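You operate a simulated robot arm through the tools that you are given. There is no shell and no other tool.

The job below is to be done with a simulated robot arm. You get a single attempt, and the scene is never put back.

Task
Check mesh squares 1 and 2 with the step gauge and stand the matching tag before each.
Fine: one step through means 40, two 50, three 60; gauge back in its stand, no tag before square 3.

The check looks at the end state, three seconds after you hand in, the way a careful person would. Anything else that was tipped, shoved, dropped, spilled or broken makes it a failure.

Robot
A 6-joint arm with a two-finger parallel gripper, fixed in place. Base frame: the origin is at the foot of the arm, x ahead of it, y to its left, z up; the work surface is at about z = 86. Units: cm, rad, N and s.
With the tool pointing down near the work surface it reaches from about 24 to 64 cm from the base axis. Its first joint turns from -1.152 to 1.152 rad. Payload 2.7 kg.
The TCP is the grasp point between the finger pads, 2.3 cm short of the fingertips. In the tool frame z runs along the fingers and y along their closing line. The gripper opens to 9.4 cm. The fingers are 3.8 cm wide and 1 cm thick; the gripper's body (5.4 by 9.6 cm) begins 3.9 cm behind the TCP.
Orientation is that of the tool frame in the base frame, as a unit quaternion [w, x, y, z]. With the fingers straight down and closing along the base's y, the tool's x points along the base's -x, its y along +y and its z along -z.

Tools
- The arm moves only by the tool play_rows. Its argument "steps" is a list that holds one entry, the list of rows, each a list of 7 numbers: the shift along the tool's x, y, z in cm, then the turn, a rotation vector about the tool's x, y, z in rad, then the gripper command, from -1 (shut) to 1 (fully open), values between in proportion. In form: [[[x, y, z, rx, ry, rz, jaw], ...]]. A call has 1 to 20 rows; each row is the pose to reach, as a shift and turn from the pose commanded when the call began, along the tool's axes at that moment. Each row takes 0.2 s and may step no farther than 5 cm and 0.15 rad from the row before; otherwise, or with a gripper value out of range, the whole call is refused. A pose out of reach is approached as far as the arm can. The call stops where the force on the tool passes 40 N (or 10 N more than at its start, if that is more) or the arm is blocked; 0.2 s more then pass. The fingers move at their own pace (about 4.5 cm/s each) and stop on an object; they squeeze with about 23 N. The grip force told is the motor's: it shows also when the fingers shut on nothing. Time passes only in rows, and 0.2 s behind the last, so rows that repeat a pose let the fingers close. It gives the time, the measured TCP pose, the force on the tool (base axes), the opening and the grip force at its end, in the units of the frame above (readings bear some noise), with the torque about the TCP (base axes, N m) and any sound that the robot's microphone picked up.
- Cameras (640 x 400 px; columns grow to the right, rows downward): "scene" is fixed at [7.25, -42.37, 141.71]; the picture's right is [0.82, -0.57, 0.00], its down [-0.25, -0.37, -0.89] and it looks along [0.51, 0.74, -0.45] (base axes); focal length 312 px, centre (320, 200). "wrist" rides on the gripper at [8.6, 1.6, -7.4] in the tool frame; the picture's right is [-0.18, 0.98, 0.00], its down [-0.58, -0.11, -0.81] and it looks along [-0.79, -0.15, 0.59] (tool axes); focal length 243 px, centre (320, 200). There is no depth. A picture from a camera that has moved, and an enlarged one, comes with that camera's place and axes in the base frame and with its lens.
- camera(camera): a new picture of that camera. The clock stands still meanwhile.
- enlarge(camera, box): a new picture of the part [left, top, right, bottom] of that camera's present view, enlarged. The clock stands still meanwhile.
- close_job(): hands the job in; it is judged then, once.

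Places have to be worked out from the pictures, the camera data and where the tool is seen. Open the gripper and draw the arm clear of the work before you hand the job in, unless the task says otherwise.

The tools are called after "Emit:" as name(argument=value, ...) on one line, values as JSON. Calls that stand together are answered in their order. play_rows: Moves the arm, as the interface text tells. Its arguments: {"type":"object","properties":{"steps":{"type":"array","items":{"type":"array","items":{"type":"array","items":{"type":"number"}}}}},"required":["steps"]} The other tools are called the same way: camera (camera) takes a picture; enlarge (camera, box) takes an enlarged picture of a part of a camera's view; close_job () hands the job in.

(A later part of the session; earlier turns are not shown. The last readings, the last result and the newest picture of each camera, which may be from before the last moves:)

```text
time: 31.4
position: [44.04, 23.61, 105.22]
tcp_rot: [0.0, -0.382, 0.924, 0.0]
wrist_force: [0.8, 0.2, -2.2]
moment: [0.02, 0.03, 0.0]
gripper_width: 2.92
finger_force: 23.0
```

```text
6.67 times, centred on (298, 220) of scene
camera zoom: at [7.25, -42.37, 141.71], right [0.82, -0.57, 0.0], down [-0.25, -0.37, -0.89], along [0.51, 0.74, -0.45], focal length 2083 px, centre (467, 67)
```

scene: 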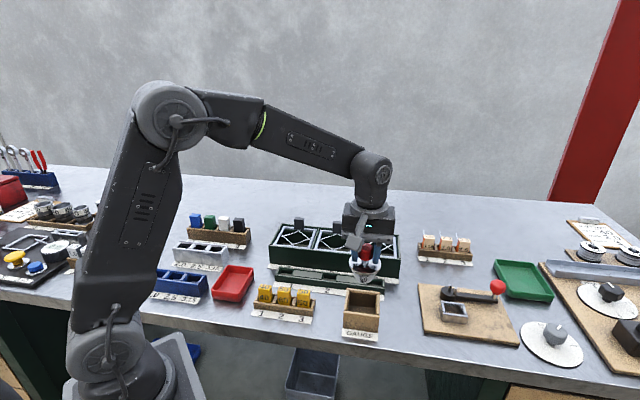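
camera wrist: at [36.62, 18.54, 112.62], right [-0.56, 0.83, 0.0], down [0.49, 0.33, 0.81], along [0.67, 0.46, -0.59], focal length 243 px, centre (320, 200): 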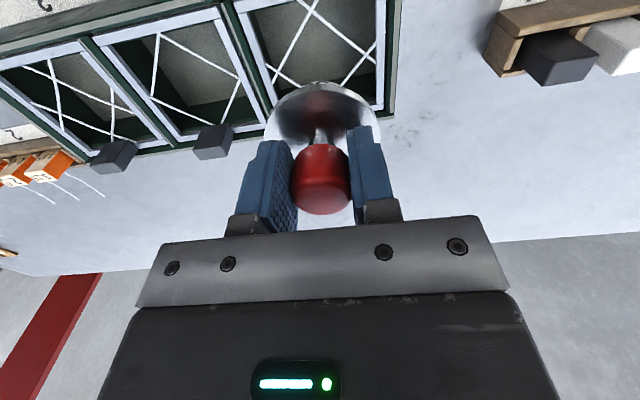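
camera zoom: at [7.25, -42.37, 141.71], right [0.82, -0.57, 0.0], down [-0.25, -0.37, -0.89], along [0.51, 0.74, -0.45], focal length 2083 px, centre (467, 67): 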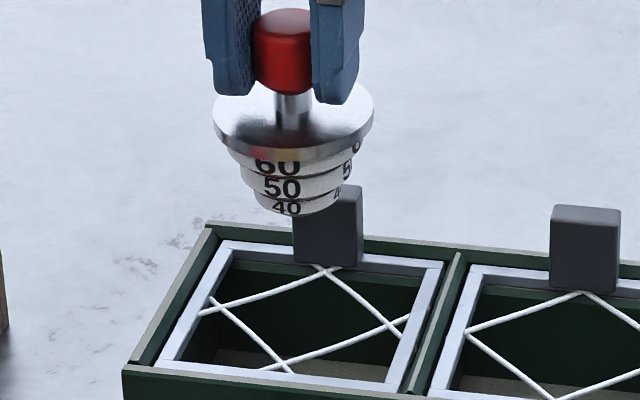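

The gauge's axis lines up with mesh 1's centre in the scene view (both ≈u 302 when projected to mesh level). I check its tilt at high zoom before lowering.

Emit:
enlarge(camera="scene", box=[274, 188, 314, 228])

Emit:
enlarge(camera="wrist", box=[240, 60, 400, 220])

```text
10.00 times, centred on (294, 208) of scene
camera zoom: at [7.25, -42.37, 141.71], right [0.82, -0.57, 0.0], down [-0.25, -0.37, -0.89], along [0.51, 0.74, -0.45], focal length 3124 px, centre (580, 120)
```

zoom: 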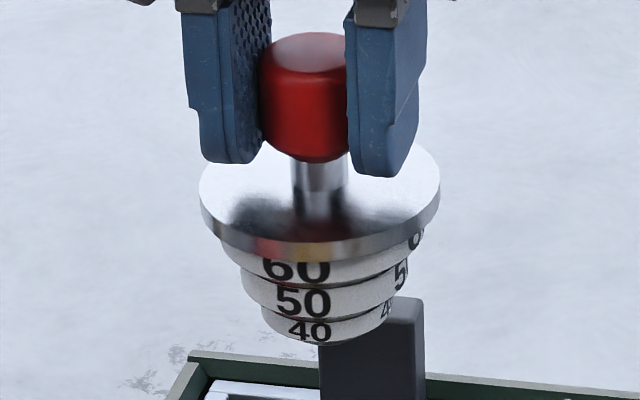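

```text
2.50 times, centred on (320, 140) of wrist
camera zoom: at [36.62, 18.54, 112.62], right [-0.56, 0.83, 0.0], down [0.49, 0.33, 0.81], along [0.67, 0.46, -0.59], focal length 606 px, centre (320, 350)
```

zoom: 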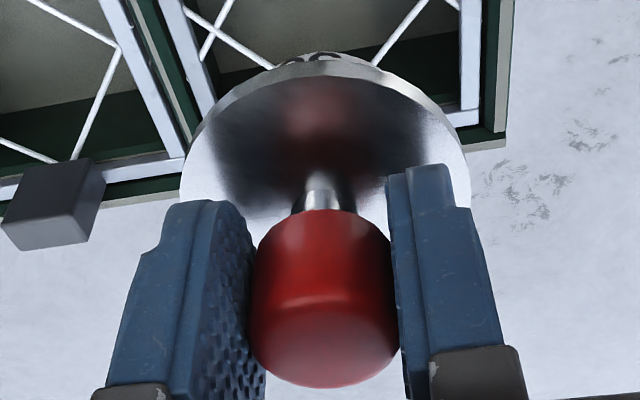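

The gauge hangs upright; bands measure about 3.4, 4.5 and 5.5 cm across, each about 1.05 cm high, below a 6.55 cm flange. I lower it to just above mesh 1 and check centring.

Emit:
play_rows(steps=[[[0, 0, 0.2, 0, 0, 0, -1], [0, 0, 0.5, 0, 0, 0, -1], [0, 0, 0.9, 0, 0, 0, -1], [0, 0, 1.4, 0, 0, 0, -1], [0, 0, 1.9, 0, 0, 0, -1], [0, 0, 2.4, 0, 0, 0, -1], [0, 0, 2.9, 0, 0, 0, -1], [0, 0, 3.4, 0, 0, 0, -1], [0, 0, 3.9, 0, 0, 0, -1], [0, 0, 4.4, 0, 0, 0, -1], [0, 0, 4.9, 0, 0, 0, -1], [0, 0, 5.3, 0, 0, 0, -1], [0, 0, 5.6, 0, 0, 0, -1], [0, 0, 5.8, 0, 0, 0, -1], [0, 0, 5.8, 0, 0, 0, -1]]])

Emit:
enlarge(camera="scene", box=[268, 204, 332, 252])

Emit:
camera(camera="wrist")

```text
time: 34.6
position: [44.09, 23.47, 99.41]
tcp_rot: [0.0, -0.382, 0.924, 0.0]
wrist_force: [0.3, -0.5, -3.2]
moment: [0.01, 0.04, 0.0]
gripper_width: 2.93
finger_force: 22.8
```

```text
8.33 times, centred on (300, 228) of scene
camera zoom: at [7.25, -42.37, 141.71], right [0.82, -0.57, 0.0], down [-0.25, -0.37, -0.89], along [0.51, 0.74, -0.45], focal length 2604 px, centre (487, -33)
```

zoom: 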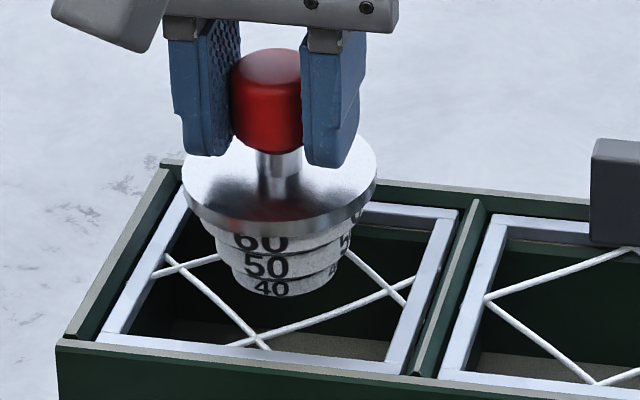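

```text
taken
camera wrist: at [36.76, 18.56, 106.83], right [-0.56, 0.83, 0.0], down [0.49, 0.33, 0.81], along [0.67, 0.46, -0.59], focal length 243 px, centre (320, 200)
```

wrist: 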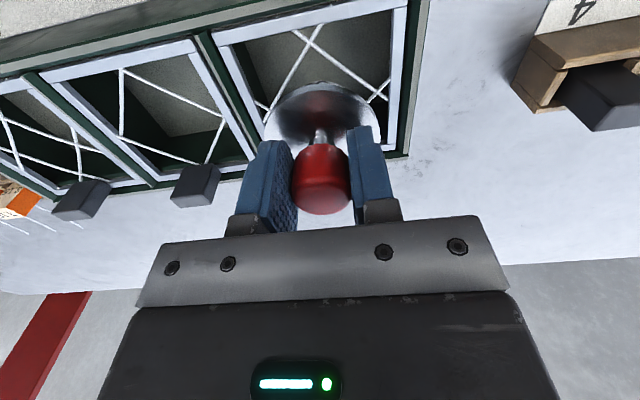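

I zoom the wrist view around the gauge over mesh 1, to check centring along the other direction.

Emit:
enlarge(camera="wrist", box=[210, 0, 430, 160])

Emit:
enlarge(camera="scene", box=[276, 216, 316, 246])

```text
2.50 times, centred on (320, 80) of wrist
camera zoom: at [36.76, 18.56, 106.83], right [-0.56, 0.83, 0.0], down [0.49, 0.33, 0.81], along [0.67, 0.46, -0.59], focal length 606 px, centre (320, 500)
```

zoom: 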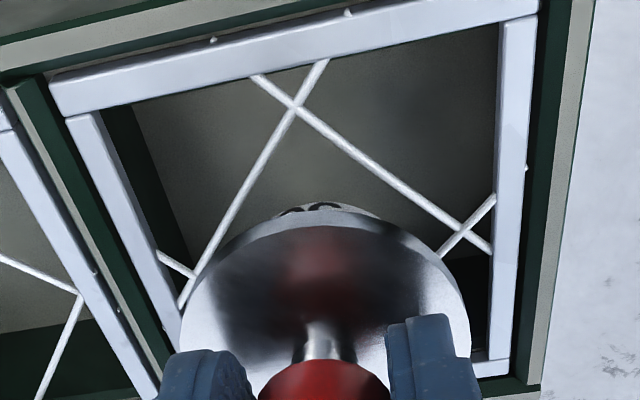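

```text
13.33 times, centred on (296, 231) of scene
camera zoom: at [7.25, -42.37, 141.71], right [0.82, -0.57, 0.0], down [-0.25, -0.37, -0.89], along [0.51, 0.74, -0.45], focal length 4166 px, centre (640, -213)
```

zoom: 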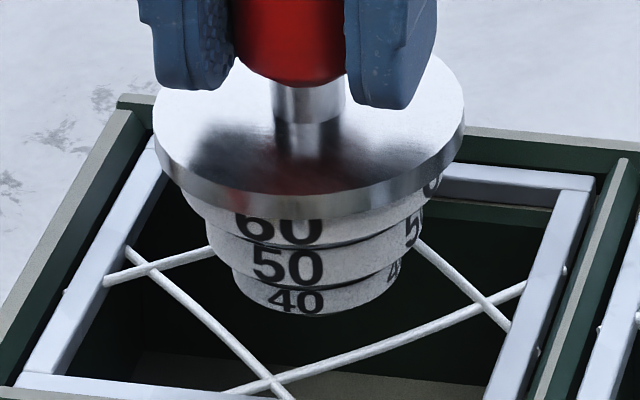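

Combining both views, the gauge axis sits within about 0.15 cm of mesh 1's centre. I lower slowly, about 1 cm, so the first (40) step enters the mesh, watching force.

Emit:
play_rows(steps=[[[0, 0, 0.1, 0, 0, 0, -1], [0, 0, 0.25, 0, 0, 0, -1], [0, 0, 0.4, 0, 0, 0, -1], [0, 0, 0.55, 0, 0, 0, -1], [0, 0, 0.7, 0, 0, 0, -1], [0, 0, 0.85, 0, 0, 0, -1], [0, 0, 1.0, 0, 0, 0, -1], [0, 0, 1.0, 0, 0, 0, -1]]])

Emit:
enlarge(camera="scene", box=[276, 216, 316, 246])

Emit:
enlarge(camera="wrist", box=[210, 0, 430, 160])

```text
time: 36.4
position: [44.15, 23.55, 98.37]
tcp_rot: [-0.001, -0.382, 0.924, 0.0]
wrist_force: [-0.5, -0.4, -2.7]
moment: [-0.05, 0.01, -0.01]
gripper_width: 2.9
finger_force: 23.0
```

```text
13.33 times, centred on (296, 231) of scene
camera zoom: at [7.25, -42.37, 141.71], right [0.82, -0.57, 0.0], down [-0.25, -0.37, -0.89], along [0.51, 0.74, -0.45], focal length 4166 px, centre (640, -213)
```

zoom: 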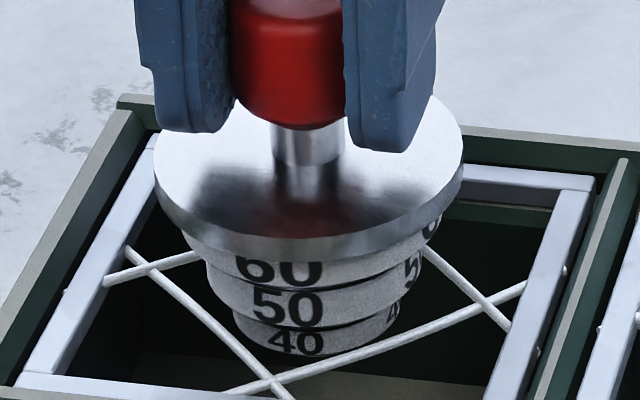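

```text
2.50 times, centred on (320, 80) of wrist
camera zoom: at [36.74, 18.6, 105.78], right [-0.56, 0.83, 0.0], down [0.49, 0.33, 0.81], along [0.67, 0.46, -0.59], focal length 606 px, centre (320, 500)
```

zoom: 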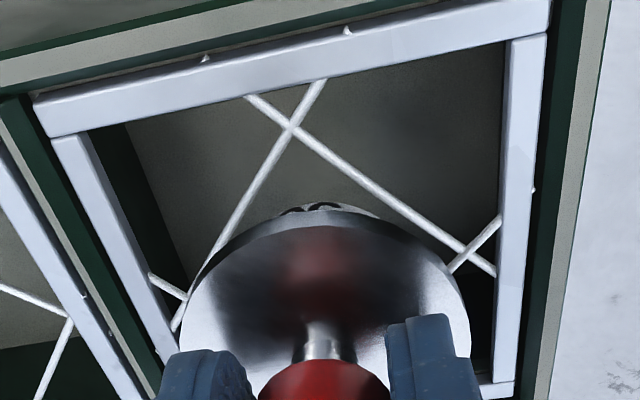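

No contact so far; the first step is about at the mesh plane and I judge a small offset (≈+0.1 s, −0.1 w). I nudge by that and lower another 0.9 cm.

Emit:
play_rows(steps=[[[-0.1, 0.1, 0, 0, 0, 0, -1], [-0.1, 0.1, 0.15, 0, 0, 0, -1], [-0.1, 0.1, 0.3, 0, 0, 0, -1], [-0.1, 0.1, 0.45, 0, 0, 0, -1], [-0.1, 0.1, 0.6, 0, 0, 0, -1], [-0.1, 0.1, 0.75, 0, 0, 0, -1], [-0.1, 0.1, 0.9, 0, 0, 0, -1], [-0.1, 0.1, 0.9, 0, 0, 0, -1]]])

Emit:
enlarge(camera="scene", box=[276, 216, 316, 246])

Emit:
enlarge(camera="wrist", box=[210, 0, 430, 160])

```text
time: 38.2
position: [44.05, 23.74, 97.47]
tcp_rot: [0.0, -0.383, 0.924, -0.001]
wrist_force: [-0.2, 0.0, -2.9]
moment: [0.0, 0.02, -0.02]
gripper_width: 2.91
finger_force: 23.1
```

```text
13.33 times, centred on (296, 231) of scene
camera zoom: at [7.25, -42.37, 141.71], right [0.82, -0.57, 0.0], down [-0.25, -0.37, -0.89], along [0.51, 0.74, -0.45], focal length 4166 px, centre (640, -213)
```

zoom: 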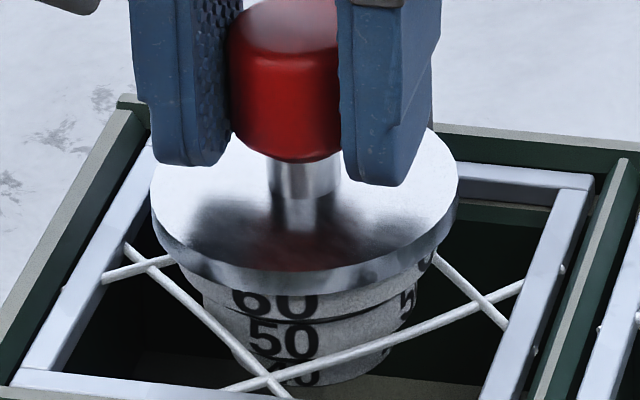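

```text
2.50 times, centred on (320, 80) of wrist
camera zoom: at [36.71, 18.77, 104.89], right [-0.56, 0.83, 0.0], down [0.49, 0.33, 0.81], along [0.67, 0.46, -0.59], focal length 606 px, centre (320, 500)
```

zoom: 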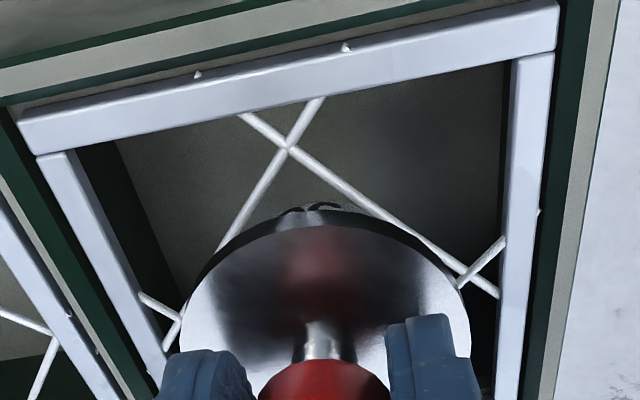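

The 40 step is through the mesh without force. I lower another 0.5 cm in fine steps to see whether the 50 step passes.

Emit:
play_rows(steps=[[[0, 0, 0.1, 0, 0, 0, -1], [0, 0, 0.2, 0, 0, 0, -1], [0, 0, 0.3, 0, 0, 0, -1], [0, 0, 0.4, 0, 0, 0, -1], [0, 0, 0.5, 0, 0, 0, -1]]])

Emit:
enlarge(camera="scene", box=[276, 216, 316, 246])

Emit:
enlarge(camera="wrist", box=[210, 0, 430, 160])

```text
time: 39.4
position: [44.1, 23.77, 96.94]
tcp_rot: [0.002, -0.383, 0.924, 0.0]
wrist_force: [0.8, -0.4, -0.9]
moment: [-0.02, 0.05, 0.0]
gripper_width: 2.9
finger_force: 23.0
```

```text
13.33 times, centred on (296, 231) of scene
camera zoom: at [7.25, -42.38, 141.71], right [0.82, -0.57, 0.0], down [-0.25, -0.37, -0.89], along [0.51, 0.74, -0.45], focal length 4166 px, centre (640, -213)
```

zoom: 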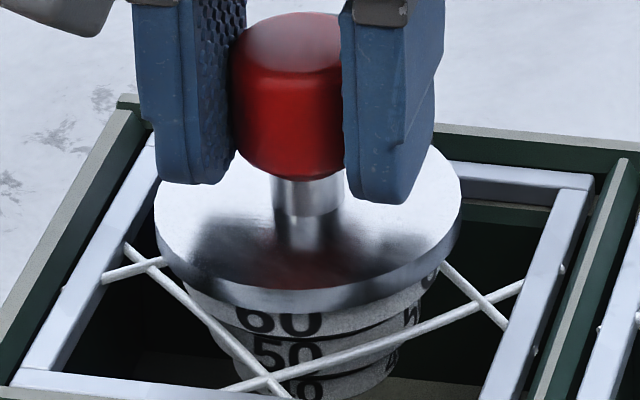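

```text
2.50 times, centred on (320, 80) of wrist
camera zoom: at [36.74, 18.73, 104.43], right [-0.56, 0.83, 0.0], down [0.49, 0.33, 0.81], along [0.67, 0.46, -0.59], focal length 606 px, centre (320, 500)
```

zoom: 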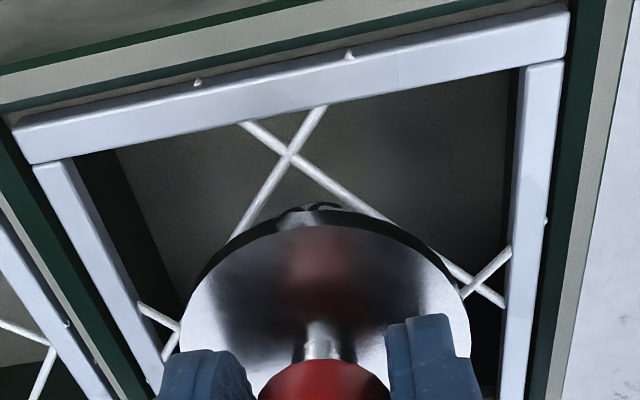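

The 50 step appears to be passing the wires with no notable force. I continue in fine steps to find where it stops.

Emit:
play_rows(steps=[[[0, 0, 0.08, 0, 0, 0, -1], [0, 0, 0.16, 0, 0, 0, -1], [0, 0, 0.24, 0, 0, 0, -1], [0, 0, 0.32, 0, 0, 0, -1], [0, 0, 0.4, 0, 0, 0, -1]]])

Emit:
enlarge(camera="scene", box=[276, 216, 316, 246])

```text
time: 40.6
position: [44.24, 23.8, 96.67]
tcp_rot: [0.002, -0.383, 0.924, -0.001]
wrist_force: [1.5, -1.5, 18.1]
moment: [0.12, -0.1, -0.02]
gripper_width: 2.94
finger_force: 23.2
```

```text
13.33 times, centred on (296, 231) of scene
camera zoom: at [7.22, -42.39, 141.7], right [0.82, -0.57, 0.0], down [-0.25, -0.37, -0.89], along [0.51, 0.74, -0.45], focal length 4166 px, centre (640, -213)
```

zoom: 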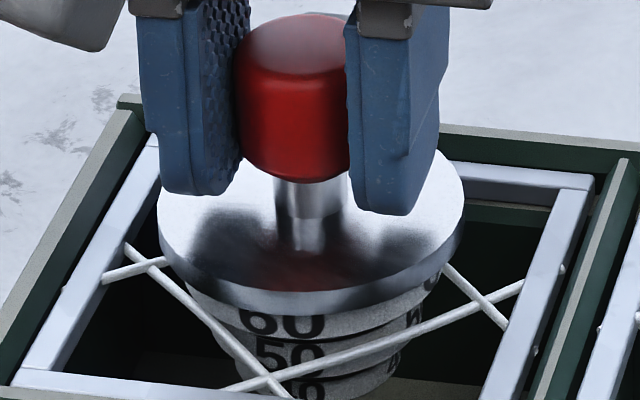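

There is a stop: about 20 N upward at TCP ≈96.7–96.9. I must determine which ledge rests on the wires, so I zoom tightly before doing anything else.

Emit:
enlarge(camera="scene", box=[284, 230, 308, 246])

Emit:
enlarge(camera="wrist", box=[260, 40, 400, 140])

```text
16.00 times, centred on (296, 238) of scene
camera zoom: at [7.22, -42.39, 141.7], right [0.82, -0.57, 0.0], down [-0.25, -0.37, -0.89], along [0.51, 0.74, -0.45], focal length 4999 px, centre (704, -408)
```

zoom: 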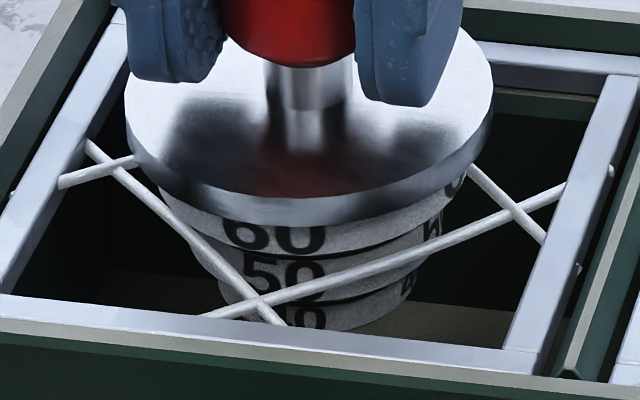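

```text
4.00 times, centred on (330, 90) of wrist
camera zoom: at [36.8, 18.71, 104.11], right [-0.56, 0.83, 0.0], down [0.48, 0.33, 0.81], along [0.67, 0.46, -0.59], focal length 970 px, centre (280, 640)
```

zoom: 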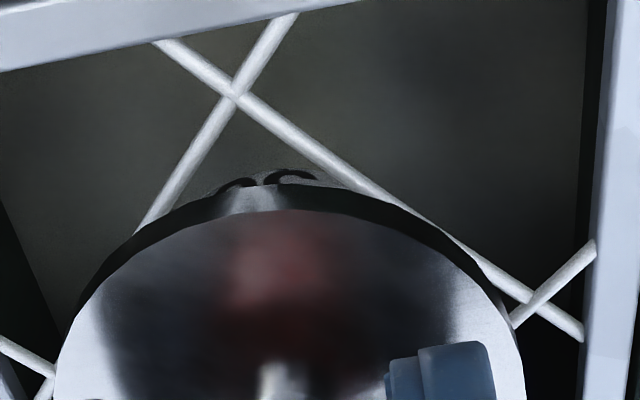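

The moment reading suggests contact mostly on the back-left wires, meaning the gauge sits a bit off-centre toward +w. I raise it slightly, recentre by about (+0.12 s, −0.25 w), and look again.

Emit:
play_rows(steps=[[[0, 0, -0.15, 0, 0, 0, -1], [0, 0, -0.3, 0, 0, 0, -1], [0, 0, -0.45, 0, 0, 0, -1], [0.1, -0.05, -0.5, 0, 0, 0, -1], [0.2, -0.1, -0.5, 0, 0, 0, -1], [0.25, -0.12, -0.5, 0, 0, 0, -1], [0.25, -0.12, -0.5, 0, 0, 0, -1]]])

Emit:
enlarge(camera="scene", box=[284, 230, 308, 246])

Emit:
enlarge(camera="wrist", box=[240, 20, 400, 140])

```text
time: 42.2
position: [44.03, 23.52, 96.93]
tcp_rot: [0.001, -0.383, 0.924, 0.0]
wrist_force: [-0.2, -0.4, -2.1]
moment: [-0.02, 0.0, 0.01]
gripper_width: 2.92
finger_force: 23.0
```

```text
16.00 times, centred on (296, 238) of scene
camera zoom: at [7.25, -42.37, 141.71], right [0.82, -0.57, 0.0], down [-0.25, -0.37, -0.89], along [0.51, 0.74, -0.45], focal length 4999 px, centre (704, -408)
```

zoom: 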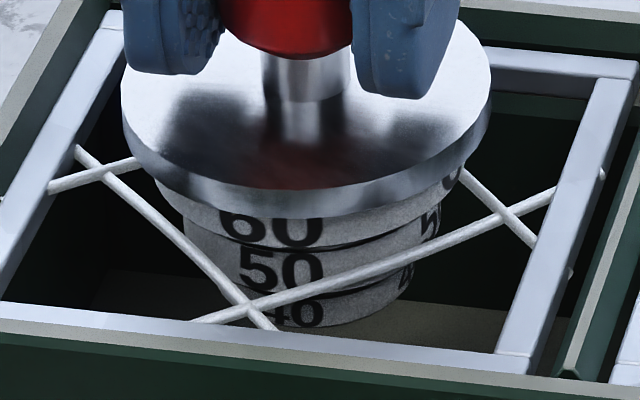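

```text
3.33 times, centred on (320, 80) of wrist
camera zoom: at [36.67, 18.5, 104.49], right [-0.56, 0.83, 0.0], down [0.49, 0.33, 0.81], along [0.67, 0.46, -0.59], focal length 809 px, centre (320, 600)
```

zoom: 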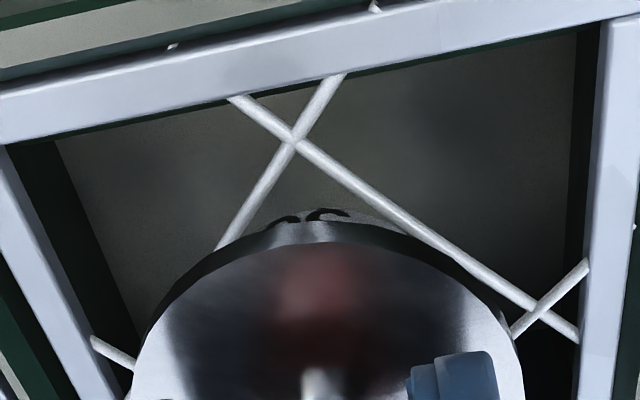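

The mesh frame seems to have shifted a millimetre or two in its seat. I check the whole square at a wider zoom to see how it sits.

Emit:
enlarge(camera="scene", box=[268, 212, 332, 252])

Emit:
camera(camera="wrist")

```text
10.00 times, centred on (300, 232) of scene
camera zoom: at [7.25, -42.37, 141.71], right [0.82, -0.57, 0.0], down [-0.25, -0.37, -0.89], along [0.51, 0.74, -0.45], focal length 3124 px, centre (520, -120)
```

zoom: 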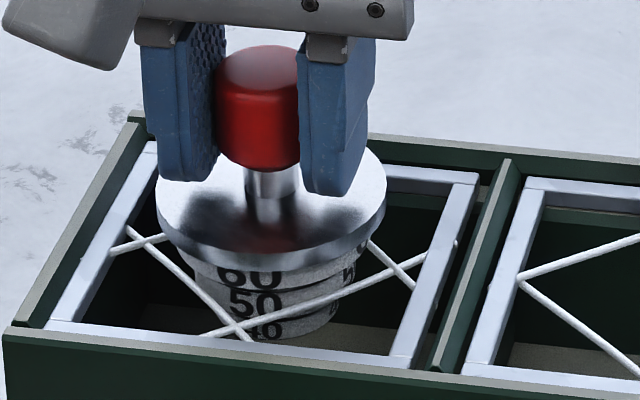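

```text
taken
camera wrist: at [36.67, 18.5, 104.49], right [-0.56, 0.83, 0.0], down [0.49, 0.33, 0.81], along [0.67, 0.46, -0.59], focal length 243 px, centre (320, 200)
```

wrist: 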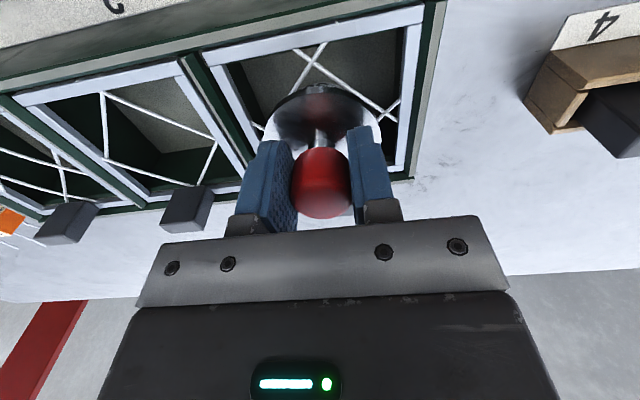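

The square still sits flat in its seat, just slid ≈0.2 cm. I lower again gently in small steps and look for the contact height.

Emit:
play_rows(steps=[[[0, 0, 0.07, 0, 0, 0, -1], [0, 0, 0.14, 0, 0, 0, -1], [0, 0, 0.2, 0, 0, 0, -1], [0, 0, 0.2, 0, 0, 0, -1]]])

Emit:
enlarge(camera="scene", box=[284, 230, 308, 246])

```text
time: 43.2
position: [44.02, 23.48, 96.8]
tcp_rot: [0.0, -0.383, 0.924, -0.001]
wrist_force: [0.5, 0.1, -3.1]
moment: [0.01, 0.01, -0.01]
gripper_width: 2.91
finger_force: 22.7
```

```text
16.00 times, centred on (296, 238) of scene
camera zoom: at [7.25, -42.37, 141.71], right [0.82, -0.57, 0.0], down [-0.25, -0.37, -0.89], along [0.51, 0.74, -0.45], focal length 4999 px, centre (704, -408)
```

zoom: 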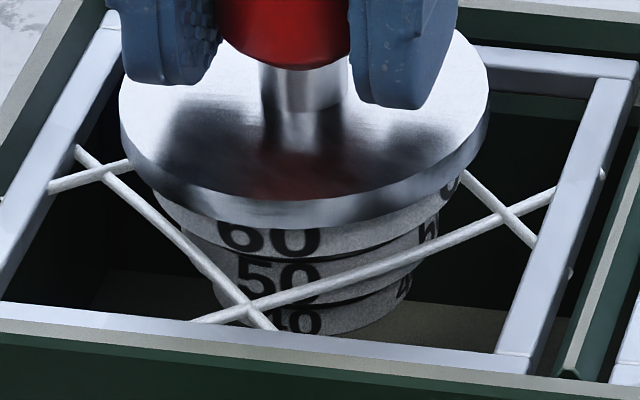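

No contact yet at 96.8. I keep lowering gently.

Emit:
play_rows(steps=[[[0, 0, 0.07, 0, 0, 0, -1], [0, 0, 0.14, 0, 0, 0, -1], [0, 0, 0.2, 0, 0, 0, -1], [0, 0, 0.2, 0, 0, 0, -1]]])

Emit:
enlarge(camera="scene", box=[284, 230, 308, 246])

```text
time: 44.2
position: [44.02, 23.59, 96.73]
tcp_rot: [0.002, -0.383, 0.924, 0.0]
wrist_force: [-0.8, 8.1, 12.5]
moment: [0.05, -0.01, 0.0]
gripper_width: 2.93
finger_force: 22.9
```

```text
16.00 times, centred on (296, 238) of scene
camera zoom: at [7.23, -42.36, 141.71], right [0.82, -0.57, 0.0], down [-0.25, -0.37, -0.89], along [0.51, 0.74, -0.45], focal length 4999 px, centre (704, -408)
```

zoom: 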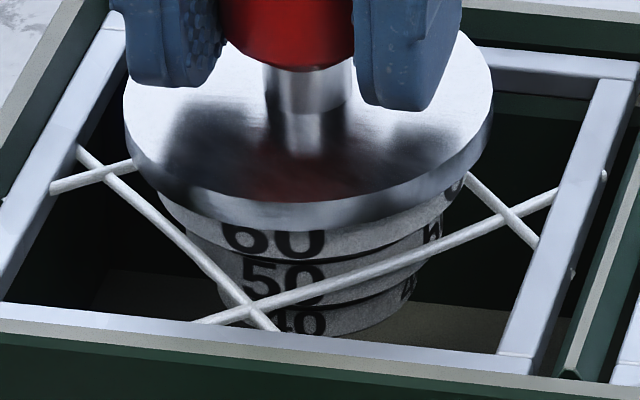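

Contact again at the same gauge height (≈15 N), with the 60 ledge on the wires and the 40 and 50 bands clearly through. So mesh square 1 lets two steps through, which means 50. I raise the gauge out gently.

Emit:
play_rows(steps=[[[0, 0, -0.1, 0, 0, 0, -1], [0, 0, -0.2, 0, 0, 0, -1], [-0.04, 0.04, -0.35, 0, 0, 0, -1], [-0.08, 0.06, -0.5, 0, 0, 0, -1], [-0.08, 0.06, -0.7, 0, 0, 0, -1], [-0.08, 0.06, -0.9, 0, 0, 0, -1], [-0.08, 0.06, -1.1, 0, 0, 0, -1], [-0.08, 0.06, -1.3, 0, 0, 0, -1], [-0.08, 0.06, -1.3, 0, 0, 0, -1]]])

Emit:
enlarge(camera="scene", box=[268, 212, 332, 252])

```text
time: 46.2
position: [43.95, 23.56, 97.91]
tcp_rot: [0.0, -0.382, 0.924, -0.001]
wrist_force: [0.4, -0.1, -3.2]
moment: [0.01, -0.01, -0.02]
gripper_width: 2.95
finger_force: 23.4
```

```text
10.00 times, centred on (300, 232) of scene
camera zoom: at [7.25, -42.37, 141.71], right [0.82, -0.57, 0.0], down [-0.25, -0.37, -0.89], along [0.51, 0.74, -0.45], focal length 3124 px, centre (520, -120)
```

zoom: 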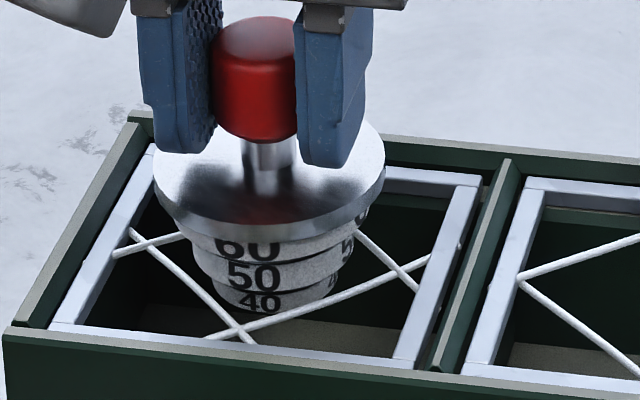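

The gauge comes free without dragging. I lift clear to about z=105 and inspect square 1.

Emit:
play_rows(steps=[[[0, 0, -0.2, 0, 0, 0, -1], [0, 0, -0.5, 0, 0, 0, -1], [0, 0, -0.9, 0, 0, 0, -1], [0, 0, -1.4, 0, 0, 0, -1], [0, 0, -1.9, 0, 0, 0, -1], [0, 0, -2.5, 0, 0, 0, -1], [0, 0, -3.1, 0, 0, 0, -1], [0, 0, -3.7, 0, 0, 0, -1], [0, 0, -4.3, 0, 0, 0, -1], [0, 0, -4.9, 0, 0, 0, -1], [0, 0, -5.5, 0, 0, 0, -1], [0, 0, -6.1, 0, 0, 0, -1], [0, 0, -6.6, 0, 0, 0, -1], [0, 0, -6.9, 0, 0, 0, -1], [0, 0, -7.0, 0, 0, 0, -1]]])

Emit:
enlarge(camera="scene", box=[250, 190, 346, 250])

Emit:
enlarge(camera="scene", box=[280, 205, 370, 261])

```text
time: 49.4
position: [43.86, 23.73, 104.93]
tcp_rot: [-0.001, -0.382, 0.924, 0.0]
wrist_force: [0.5, 0.3, -3.1]
moment: [-0.02, 0.0, -0.02]
gripper_width: 2.94
finger_force: 23.2
```

```text
6.67 times, centred on (298, 220) of scene
camera zoom: at [7.25, -42.37, 141.71], right [0.82, -0.57, 0.0], down [-0.25, -0.37, -0.89], along [0.51, 0.74, -0.45], focal length 2083 px, centre (467, 67)
```

zoom: 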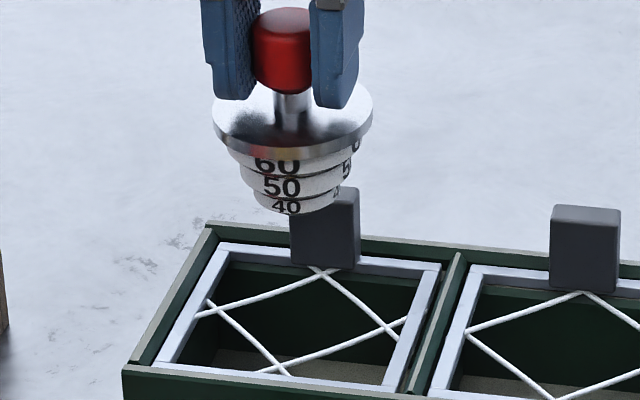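

```text
7.11 times, centred on (325, 233) of scene
camera zoom: at [7.25, -42.37, 141.71], right [0.82, -0.57, 0.0], down [-0.25, -0.37, -0.89], along [0.51, 0.74, -0.45], focal length 2222 px, centre (284, -35)
```

zoom: 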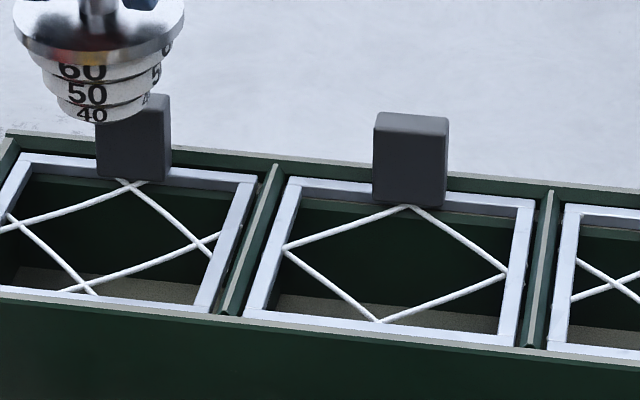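

Square 1 still sits properly (shifted only about 1 mm). Mesh 2 lies ≈11.6 cm along +s, so I carry the gauge there at the same height.

Emit:
play_rows(steps=[[[0, -0.2, 0, 0, 0, 0, -1], [0, -0.6, 0, 0, 0, 0, -1], [0, -1.2, 0, 0, 0, 0, -1], [0, -2.0, 0, 0, 0, 0, -1], [0, -2.8, 0, 0, 0, 0, -1], [0, -3.6, 0, 0, 0, 0, -1], [0, -4.4, 0, 0, 0, 0, -1], [0, -5.2, 0, 0, 0, 0, -1], [0, -6.0, 0, 0, 0, 0, -1], [0, -6.8, 0, 0, 0, 0, -1], [0, -7.6, 0, 0, 0, 0, -1], [0, -8.4, 0, 0, 0, 0, -1], [0, -9.2, 0, 0, 0, 0, -1], [0, -10.0, 0, 0, 0, 0, -1], [0, -10.7, 0, 0, 0, 0, -1], [0, -11.2, 0, 0, 0, 0, -1], [0, -11.5, 0, 0, 0, 0, -1], [0, -11.6, 0, 0, 0, 0, -1], [0, -11.6, 0, 0, 0, 0, -1]]])

Emit:
enlarge(camera="scene", box=[300, 205, 380, 255])

```text
time: 53.4
position: [52.16, 15.2, 104.93]
tcp_rot: [0.001, -0.383, 0.924, 0.0]
wrist_force: [0.7, -0.6, -3.8]
moment: [-0.04, 0.03, -0.01]
gripper_width: 2.94
finger_force: 22.8
```

```text
8.00 times, centred on (340, 230) of scene
camera zoom: at [7.25, -42.37, 141.71], right [0.82, -0.57, 0.0], down [-0.25, -0.37, -0.89], along [0.51, 0.74, -0.45], focal length 2499 px, centre (160, -40)
```

zoom: 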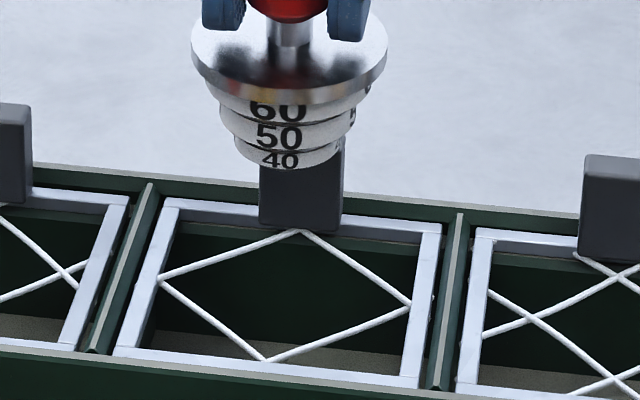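

The gauge lines up laterally with mesh 2's centre. I lower it to just above the wires and check the other direction.

Emit:
play_rows(steps=[[[0, 0, 0.2, 0, 0, 0, -1], [0, 0, 0.5, 0, 0, 0, -1], [0, 0, 0.9, 0, 0, 0, -1], [0, 0, 1.4, 0, 0, 0, -1], [0, 0, 1.9, 0, 0, 0, -1], [0, 0, 2.4, 0, 0, 0, -1], [0, 0, 2.9, 0, 0, 0, -1], [0, 0, 3.4, 0, 0, 0, -1], [0, 0, 3.9, 0, 0, 0, -1], [0, 0, 4.4, 0, 0, 0, -1], [0, 0, 4.9, 0, 0, 0, -1], [0, 0, 5.3, 0, 0, 0, -1], [0, 0, 5.6, 0, 0, 0, -1], [0, 0, 5.8, 0, 0, 0, -1], [0, 0, 5.8, 0, 0, 0, -1]]])

Emit:
enlarge(camera="scene", box=[318, 220, 358, 250])

Emit:
enlarge(camera="wrist", box=[210, 0, 430, 160])

```text
time: 56.6
position: [52.15, 15.37, 99.09]
tcp_rot: [0.0, -0.382, 0.924, 0.001]
wrist_force: [0.8, 0.5, -2.5]
moment: [-0.01, 0.02, -0.01]
gripper_width: 2.92
finger_force: 22.9
```

```text
13.33 times, centred on (338, 235) of scene
camera zoom: at [7.25, -42.37, 141.71], right [0.82, -0.57, 0.0], down [-0.25, -0.37, -0.89], along [0.51, 0.74, -0.45], focal length 4166 px, centre (80, -267)
```

zoom: 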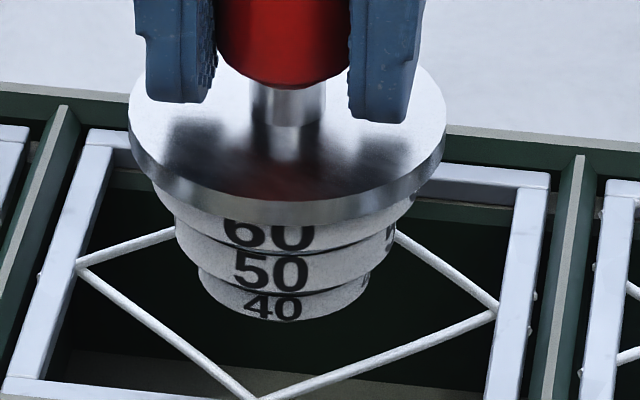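

```text
2.50 times, centred on (320, 80) of wrist
camera zoom: at [44.86, 10.34, 106.56], right [-0.56, 0.83, 0.0], down [0.49, 0.33, 0.81], along [0.67, 0.46, -0.59], focal length 606 px, centre (320, 500)
```

zoom: 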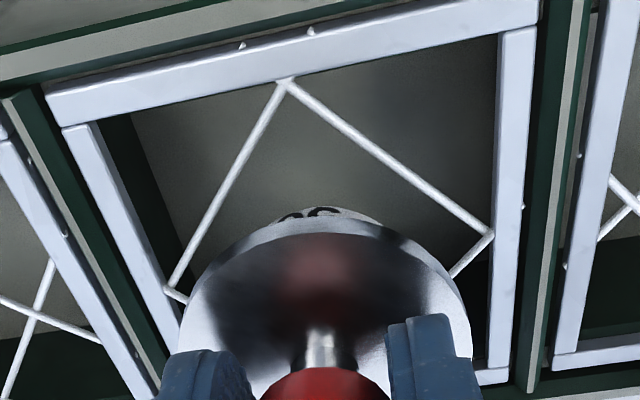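

Wrist and scene views suggest moving about +0.1 in w and +0.08 in s. I nudge that and lower 1 cm, watching force.

Emit:
play_rows(steps=[[[-0.1, -0.08, 0, 0, 0, 0, -1], [-0.1, -0.08, 0.15, 0, 0, 0, -1], [-0.1, -0.08, 0.3, 0, 0, 0, -1], [-0.1, -0.08, 0.45, 0, 0, 0, -1], [-0.1, -0.08, 0.6, 0, 0, 0, -1], [-0.1, -0.08, 0.75, 0, 0, 0, -1], [-0.1, -0.08, 0.9, 0, 0, 0, -1], [-0.1, -0.08, 1.05, 0, 0, 0, -1], [-0.1, -0.08, 1.2, 0, 0, 0, -1], [-0.1, -0.08, 1.2, 0, 0, 0, -1]]])

Emit:
enlarge(camera="scene", box=[318, 220, 358, 250])

Emit:
enlarge(camera="wrist", box=[210, 0, 430, 160])

```text
time: 58.8
position: [52.09, 15.37, 98.07]
tcp_rot: [0.0, -0.383, 0.924, 0.0]
wrist_force: [0.0, 0.6, -2.8]
moment: [-0.02, -0.01, 0.01]
gripper_width: 2.96
finger_force: 23.0
```

```text
13.33 times, centred on (338, 235) of scene
camera zoom: at [7.25, -42.37, 141.71], right [0.82, -0.57, 0.0], down [-0.25, -0.37, -0.89], along [0.51, 0.74, -0.45], focal length 4166 px, centre (80, -267)
```

zoom: 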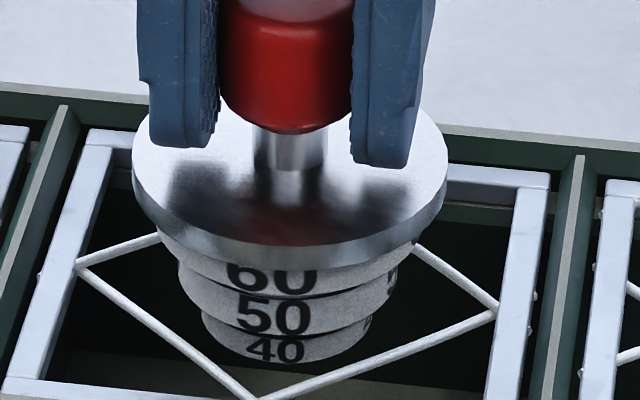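

```text
2.50 times, centred on (320, 80) of wrist
camera zoom: at [44.96, 10.35, 105.44], right [-0.56, 0.83, 0.0], down [0.49, 0.33, 0.81], along [0.67, 0.46, -0.59], focal length 606 px, centre (320, 500)
```

zoom: 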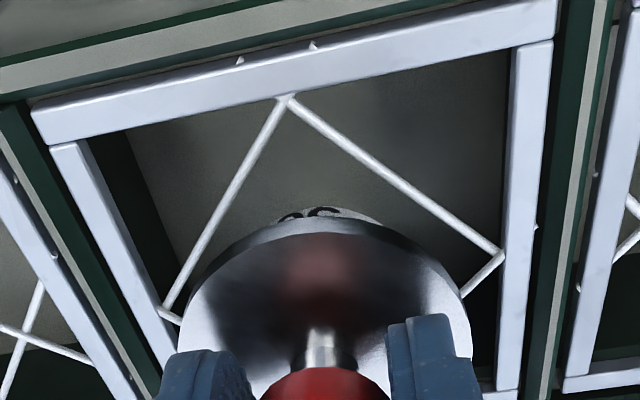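

All clear so far. I nudge +0.08 in s and lower another 1 cm, so the 50 step passes and the 60 step nears the wires.

Emit:
play_rows(steps=[[[0, -0.08, 0, 0, 0, 0, -1], [0, -0.08, 0.15, 0, 0, 0, -1], [0, -0.08, 0.3, 0, 0, 0, -1], [0, -0.08, 0.45, 0, 0, 0, -1], [0, -0.08, 0.6, 0, 0, 0, -1], [0, -0.08, 0.75, 0, 0, 0, -1], [0, -0.08, 0.9, 0, 0, 0, -1], [0, -0.08, 1.0, 0, 0, 0, -1], [0, -0.08, 1.0, 0, 0, 0, -1]]])

Emit:
enlarge(camera="scene", box=[318, 220, 358, 250])

Emit:
enlarge(camera="wrist", box=[210, 0, 430, 160])

```text
time: 60.8
position: [52.38, 15.52, 97.03]
tcp_rot: [0.001, -0.383, 0.924, 0.0]
wrist_force: [-0.7, -0.2, -2.7]
moment: [-0.02, 0.0, 0.01]
gripper_width: 2.93
finger_force: 23.3
```

```text
13.33 times, centred on (338, 235) of scene
camera zoom: at [7.25, -42.37, 141.71], right [0.82, -0.57, 0.0], down [-0.25, -0.37, -0.89], along [0.51, 0.74, -0.45], focal length 4166 px, centre (80, -267)
```

zoom: 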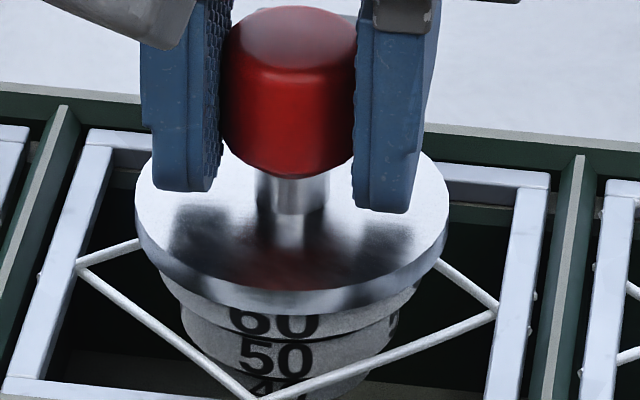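

```text
2.50 times, centred on (320, 80) of wrist
camera zoom: at [45.0, 10.29, 104.39], right [-0.56, 0.83, 0.0], down [0.49, 0.33, 0.81], along [0.67, 0.46, -0.59], focal length 606 px, centre (320, 500)
```

zoom: 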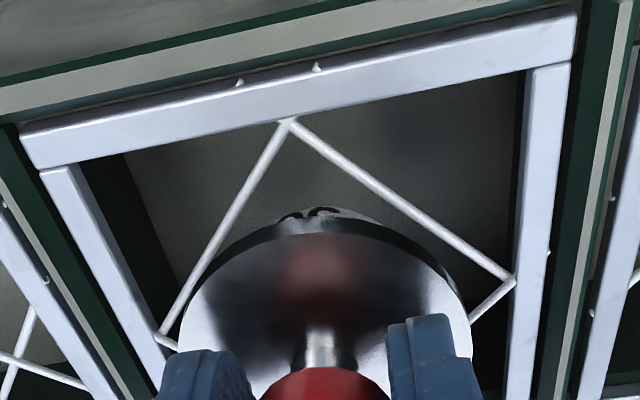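

No force so far; I continue in fine steps past the height where square 1 stopped (≈96.75).

Emit:
play_rows(steps=[[[0, 0, 0.08, 0, 0, 0, -1], [0, 0, 0.16, 0, 0, 0, -1], [0, 0, 0.24, 0, 0, 0, -1], [0, 0, 0.32, 0, 0, 0, -1], [0, 0, 0.4, 0, 0, 0, -1]]])

Emit:
enlarge(camera="scene", box=[318, 220, 358, 250])

```text
time: 62.0
position: [52.44, 15.29, 96.52]
tcp_rot: [0.0, -0.383, 0.924, -0.001]
wrist_force: [-0.1, -0.1, -3.3]
moment: [-0.01, 0.03, 0.02]
gripper_width: 2.94
finger_force: 23.3
```

```text
13.33 times, centred on (338, 235) of scene
camera zoom: at [7.25, -42.37, 141.71], right [0.82, -0.57, 0.0], down [-0.25, -0.37, -0.89], along [0.51, 0.74, -0.45], focal length 4166 px, centre (80, -267)
```

zoom: 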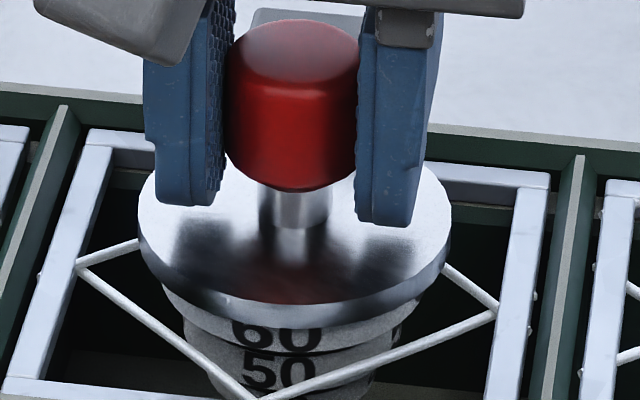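

At 96.5 there is still no contact, so mesh 2 passes more than mesh 1. I keep lowering in fine steps.

Emit:
play_rows(steps=[[[0, 0, 0.08, 0, 0, 0, -1], [0, 0, 0.16, 0, 0, 0, -1], [0, 0, 0.24, 0, 0, 0, -1], [0, 0, 0.32, 0, 0, 0, -1], [0, 0, 0.4, 0, 0, 0, -1]]])

Emit:
enlarge(camera="scene", box=[326, 228, 350, 244])

```text
time: 63.2
position: [52.45, 15.4, 96.22]
tcp_rot: [0.0, -0.382, 0.924, 0.0]
wrist_force: [0.8, -0.7, -3.3]
moment: [-0.02, 0.0, 0.04]
gripper_width: 2.93
finger_force: 22.8
```

```text
16.00 times, centred on (338, 236) of scene
camera zoom: at [7.25, -42.37, 141.71], right [0.82, -0.57, 0.0], down [-0.25, -0.37, -0.89], along [0.51, 0.74, -0.45], focal length 4999 px, centre (32, -376)
```

zoom: 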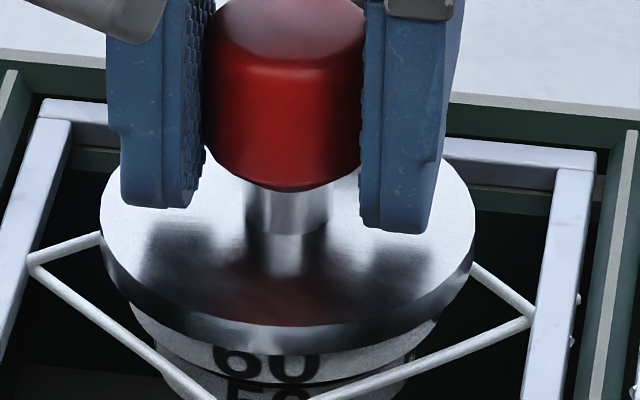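

Still free at 96.2 and the 60 step is entering the mesh. I continue.

Emit:
play_rows(steps=[[[0, 0, 0.08, 0, 0, 0, -1], [0, 0, 0.16, 0, 0, 0, -1], [0, 0, 0.24, 0, 0, 0, -1], [0, 0, 0.32, 0, 0, 0, -1], [0, 0, 0.32, 0, 0, 0, -1]]])

Emit:
enlarge(camera="scene", box=[326, 232, 350, 248])

Emit:
enlarge(camera="wrist", box=[210, 0, 430, 160])

```text
time: 64.4
position: [52.45, 15.33, 95.79]
tcp_rot: [-0.001, -0.382, 0.924, 0.0]
wrist_force: [0.6, -0.6, -2.9]
moment: [-0.01, 0.02, 0.02]
gripper_width: 2.91
finger_force: 23.0
```

```text
16.00 times, centred on (338, 240) of scene
camera zoom: at [7.25, -42.37, 141.71], right [0.82, -0.57, 0.0], down [-0.25, -0.37, -0.89], along [0.51, 0.74, -0.45], focal length 4999 px, centre (32, -440)
```

zoom: 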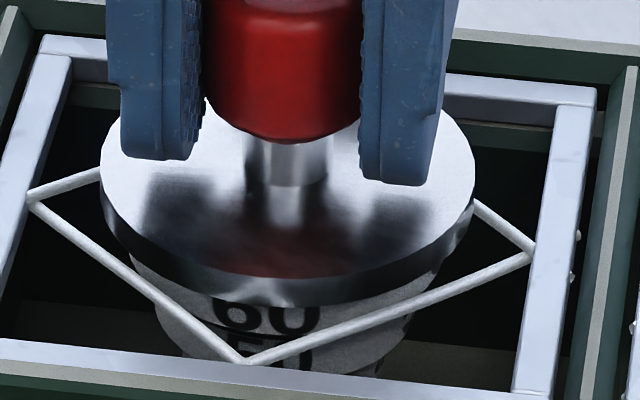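

```text
2.50 times, centred on (320, 80) of wrist
camera zoom: at [45.04, 10.28, 103.37], right [-0.56, 0.83, 0.0], down [0.49, 0.33, 0.81], along [0.67, 0.46, -0.59], focal length 606 px, centre (320, 500)
```

zoom: 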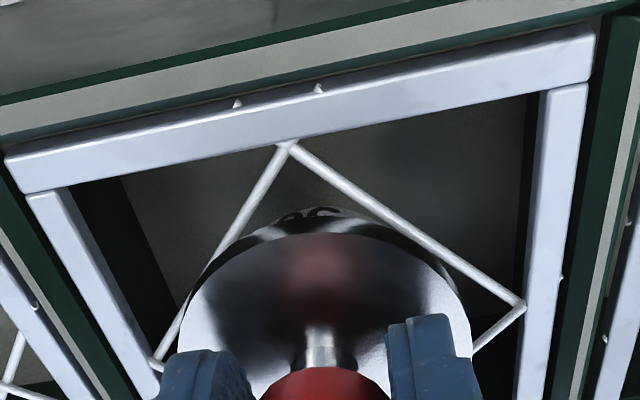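

The 60 step is now inside the mesh (both front wires cross in front of the 60 band) without force. I lower a little more to feel the flange stop.

Emit:
play_rows(steps=[[[0, 0, 0.07, 0, 0, 0, -1], [0, 0, 0.14, 0, 0, 0, -1], [0, 0, 0.2, 0, 0, 0, -1], [0, 0, 0.2, 0, 0, 0, -1]]])

Emit:
enlarge(camera="scene", box=[326, 232, 350, 248])

```text
time: 65.4
position: [52.36, 15.38, 95.59]
tcp_rot: [0.0, -0.383, 0.924, 0.001]
wrist_force: [0.1, -0.3, -2.9]
moment: [-0.02, 0.01, -0.01]
gripper_width: 2.94
finger_force: 22.8
```

```text
16.00 times, centred on (338, 240) of scene
camera zoom: at [7.25, -42.37, 141.71], right [0.82, -0.57, 0.0], down [-0.25, -0.37, -0.89], along [0.51, 0.74, -0.45], focal length 4999 px, centre (32, -440)
```

zoom: 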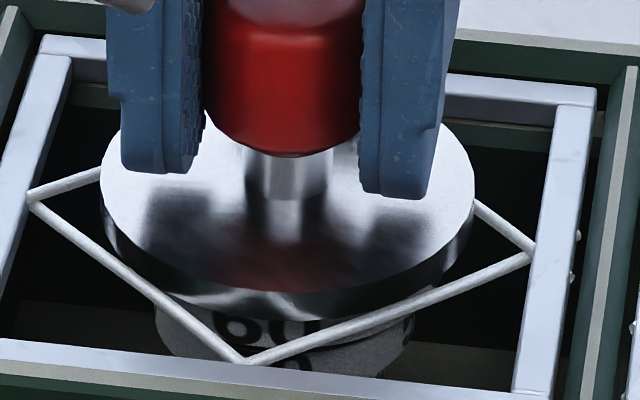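

Free still, and the flange rim is almost at the wires. One more small descent.

Emit:
play_rows(steps=[[[0, 0, 0.07, 0, 0, 0, -1], [0, 0, 0.14, 0, 0, 0, -1], [0, 0, 0.2, 0, 0, 0, -1], [0, 0, 0.2, 0, 0, 0, -1]]])

Emit:
enlarge(camera="scene", box=[326, 232, 350, 248])

```text
time: 66.4
position: [52.4, 15.35, 95.63]
tcp_rot: [0.001, -0.382, 0.924, 0.0]
wrist_force: [0.4, 0.4, 7.7]
moment: [-0.18, 0.13, 0.02]
gripper_width: 2.92
finger_force: 22.8
```

```text
16.00 times, centred on (338, 240) of scene
camera zoom: at [7.23, -42.38, 141.71], right [0.82, -0.57, 0.0], down [-0.25, -0.37, -0.89], along [0.51, 0.74, -0.45], focal length 4999 px, centre (32, -440)
```

zoom: 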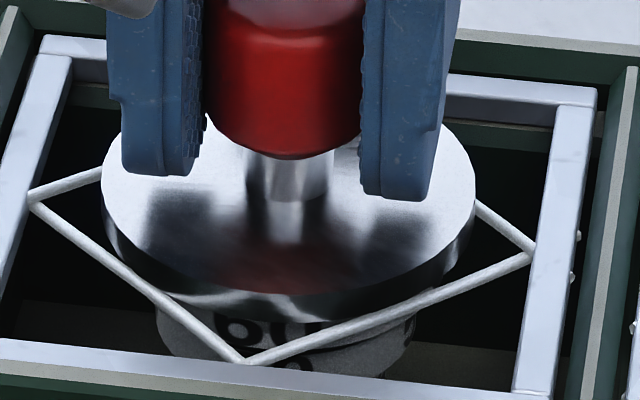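

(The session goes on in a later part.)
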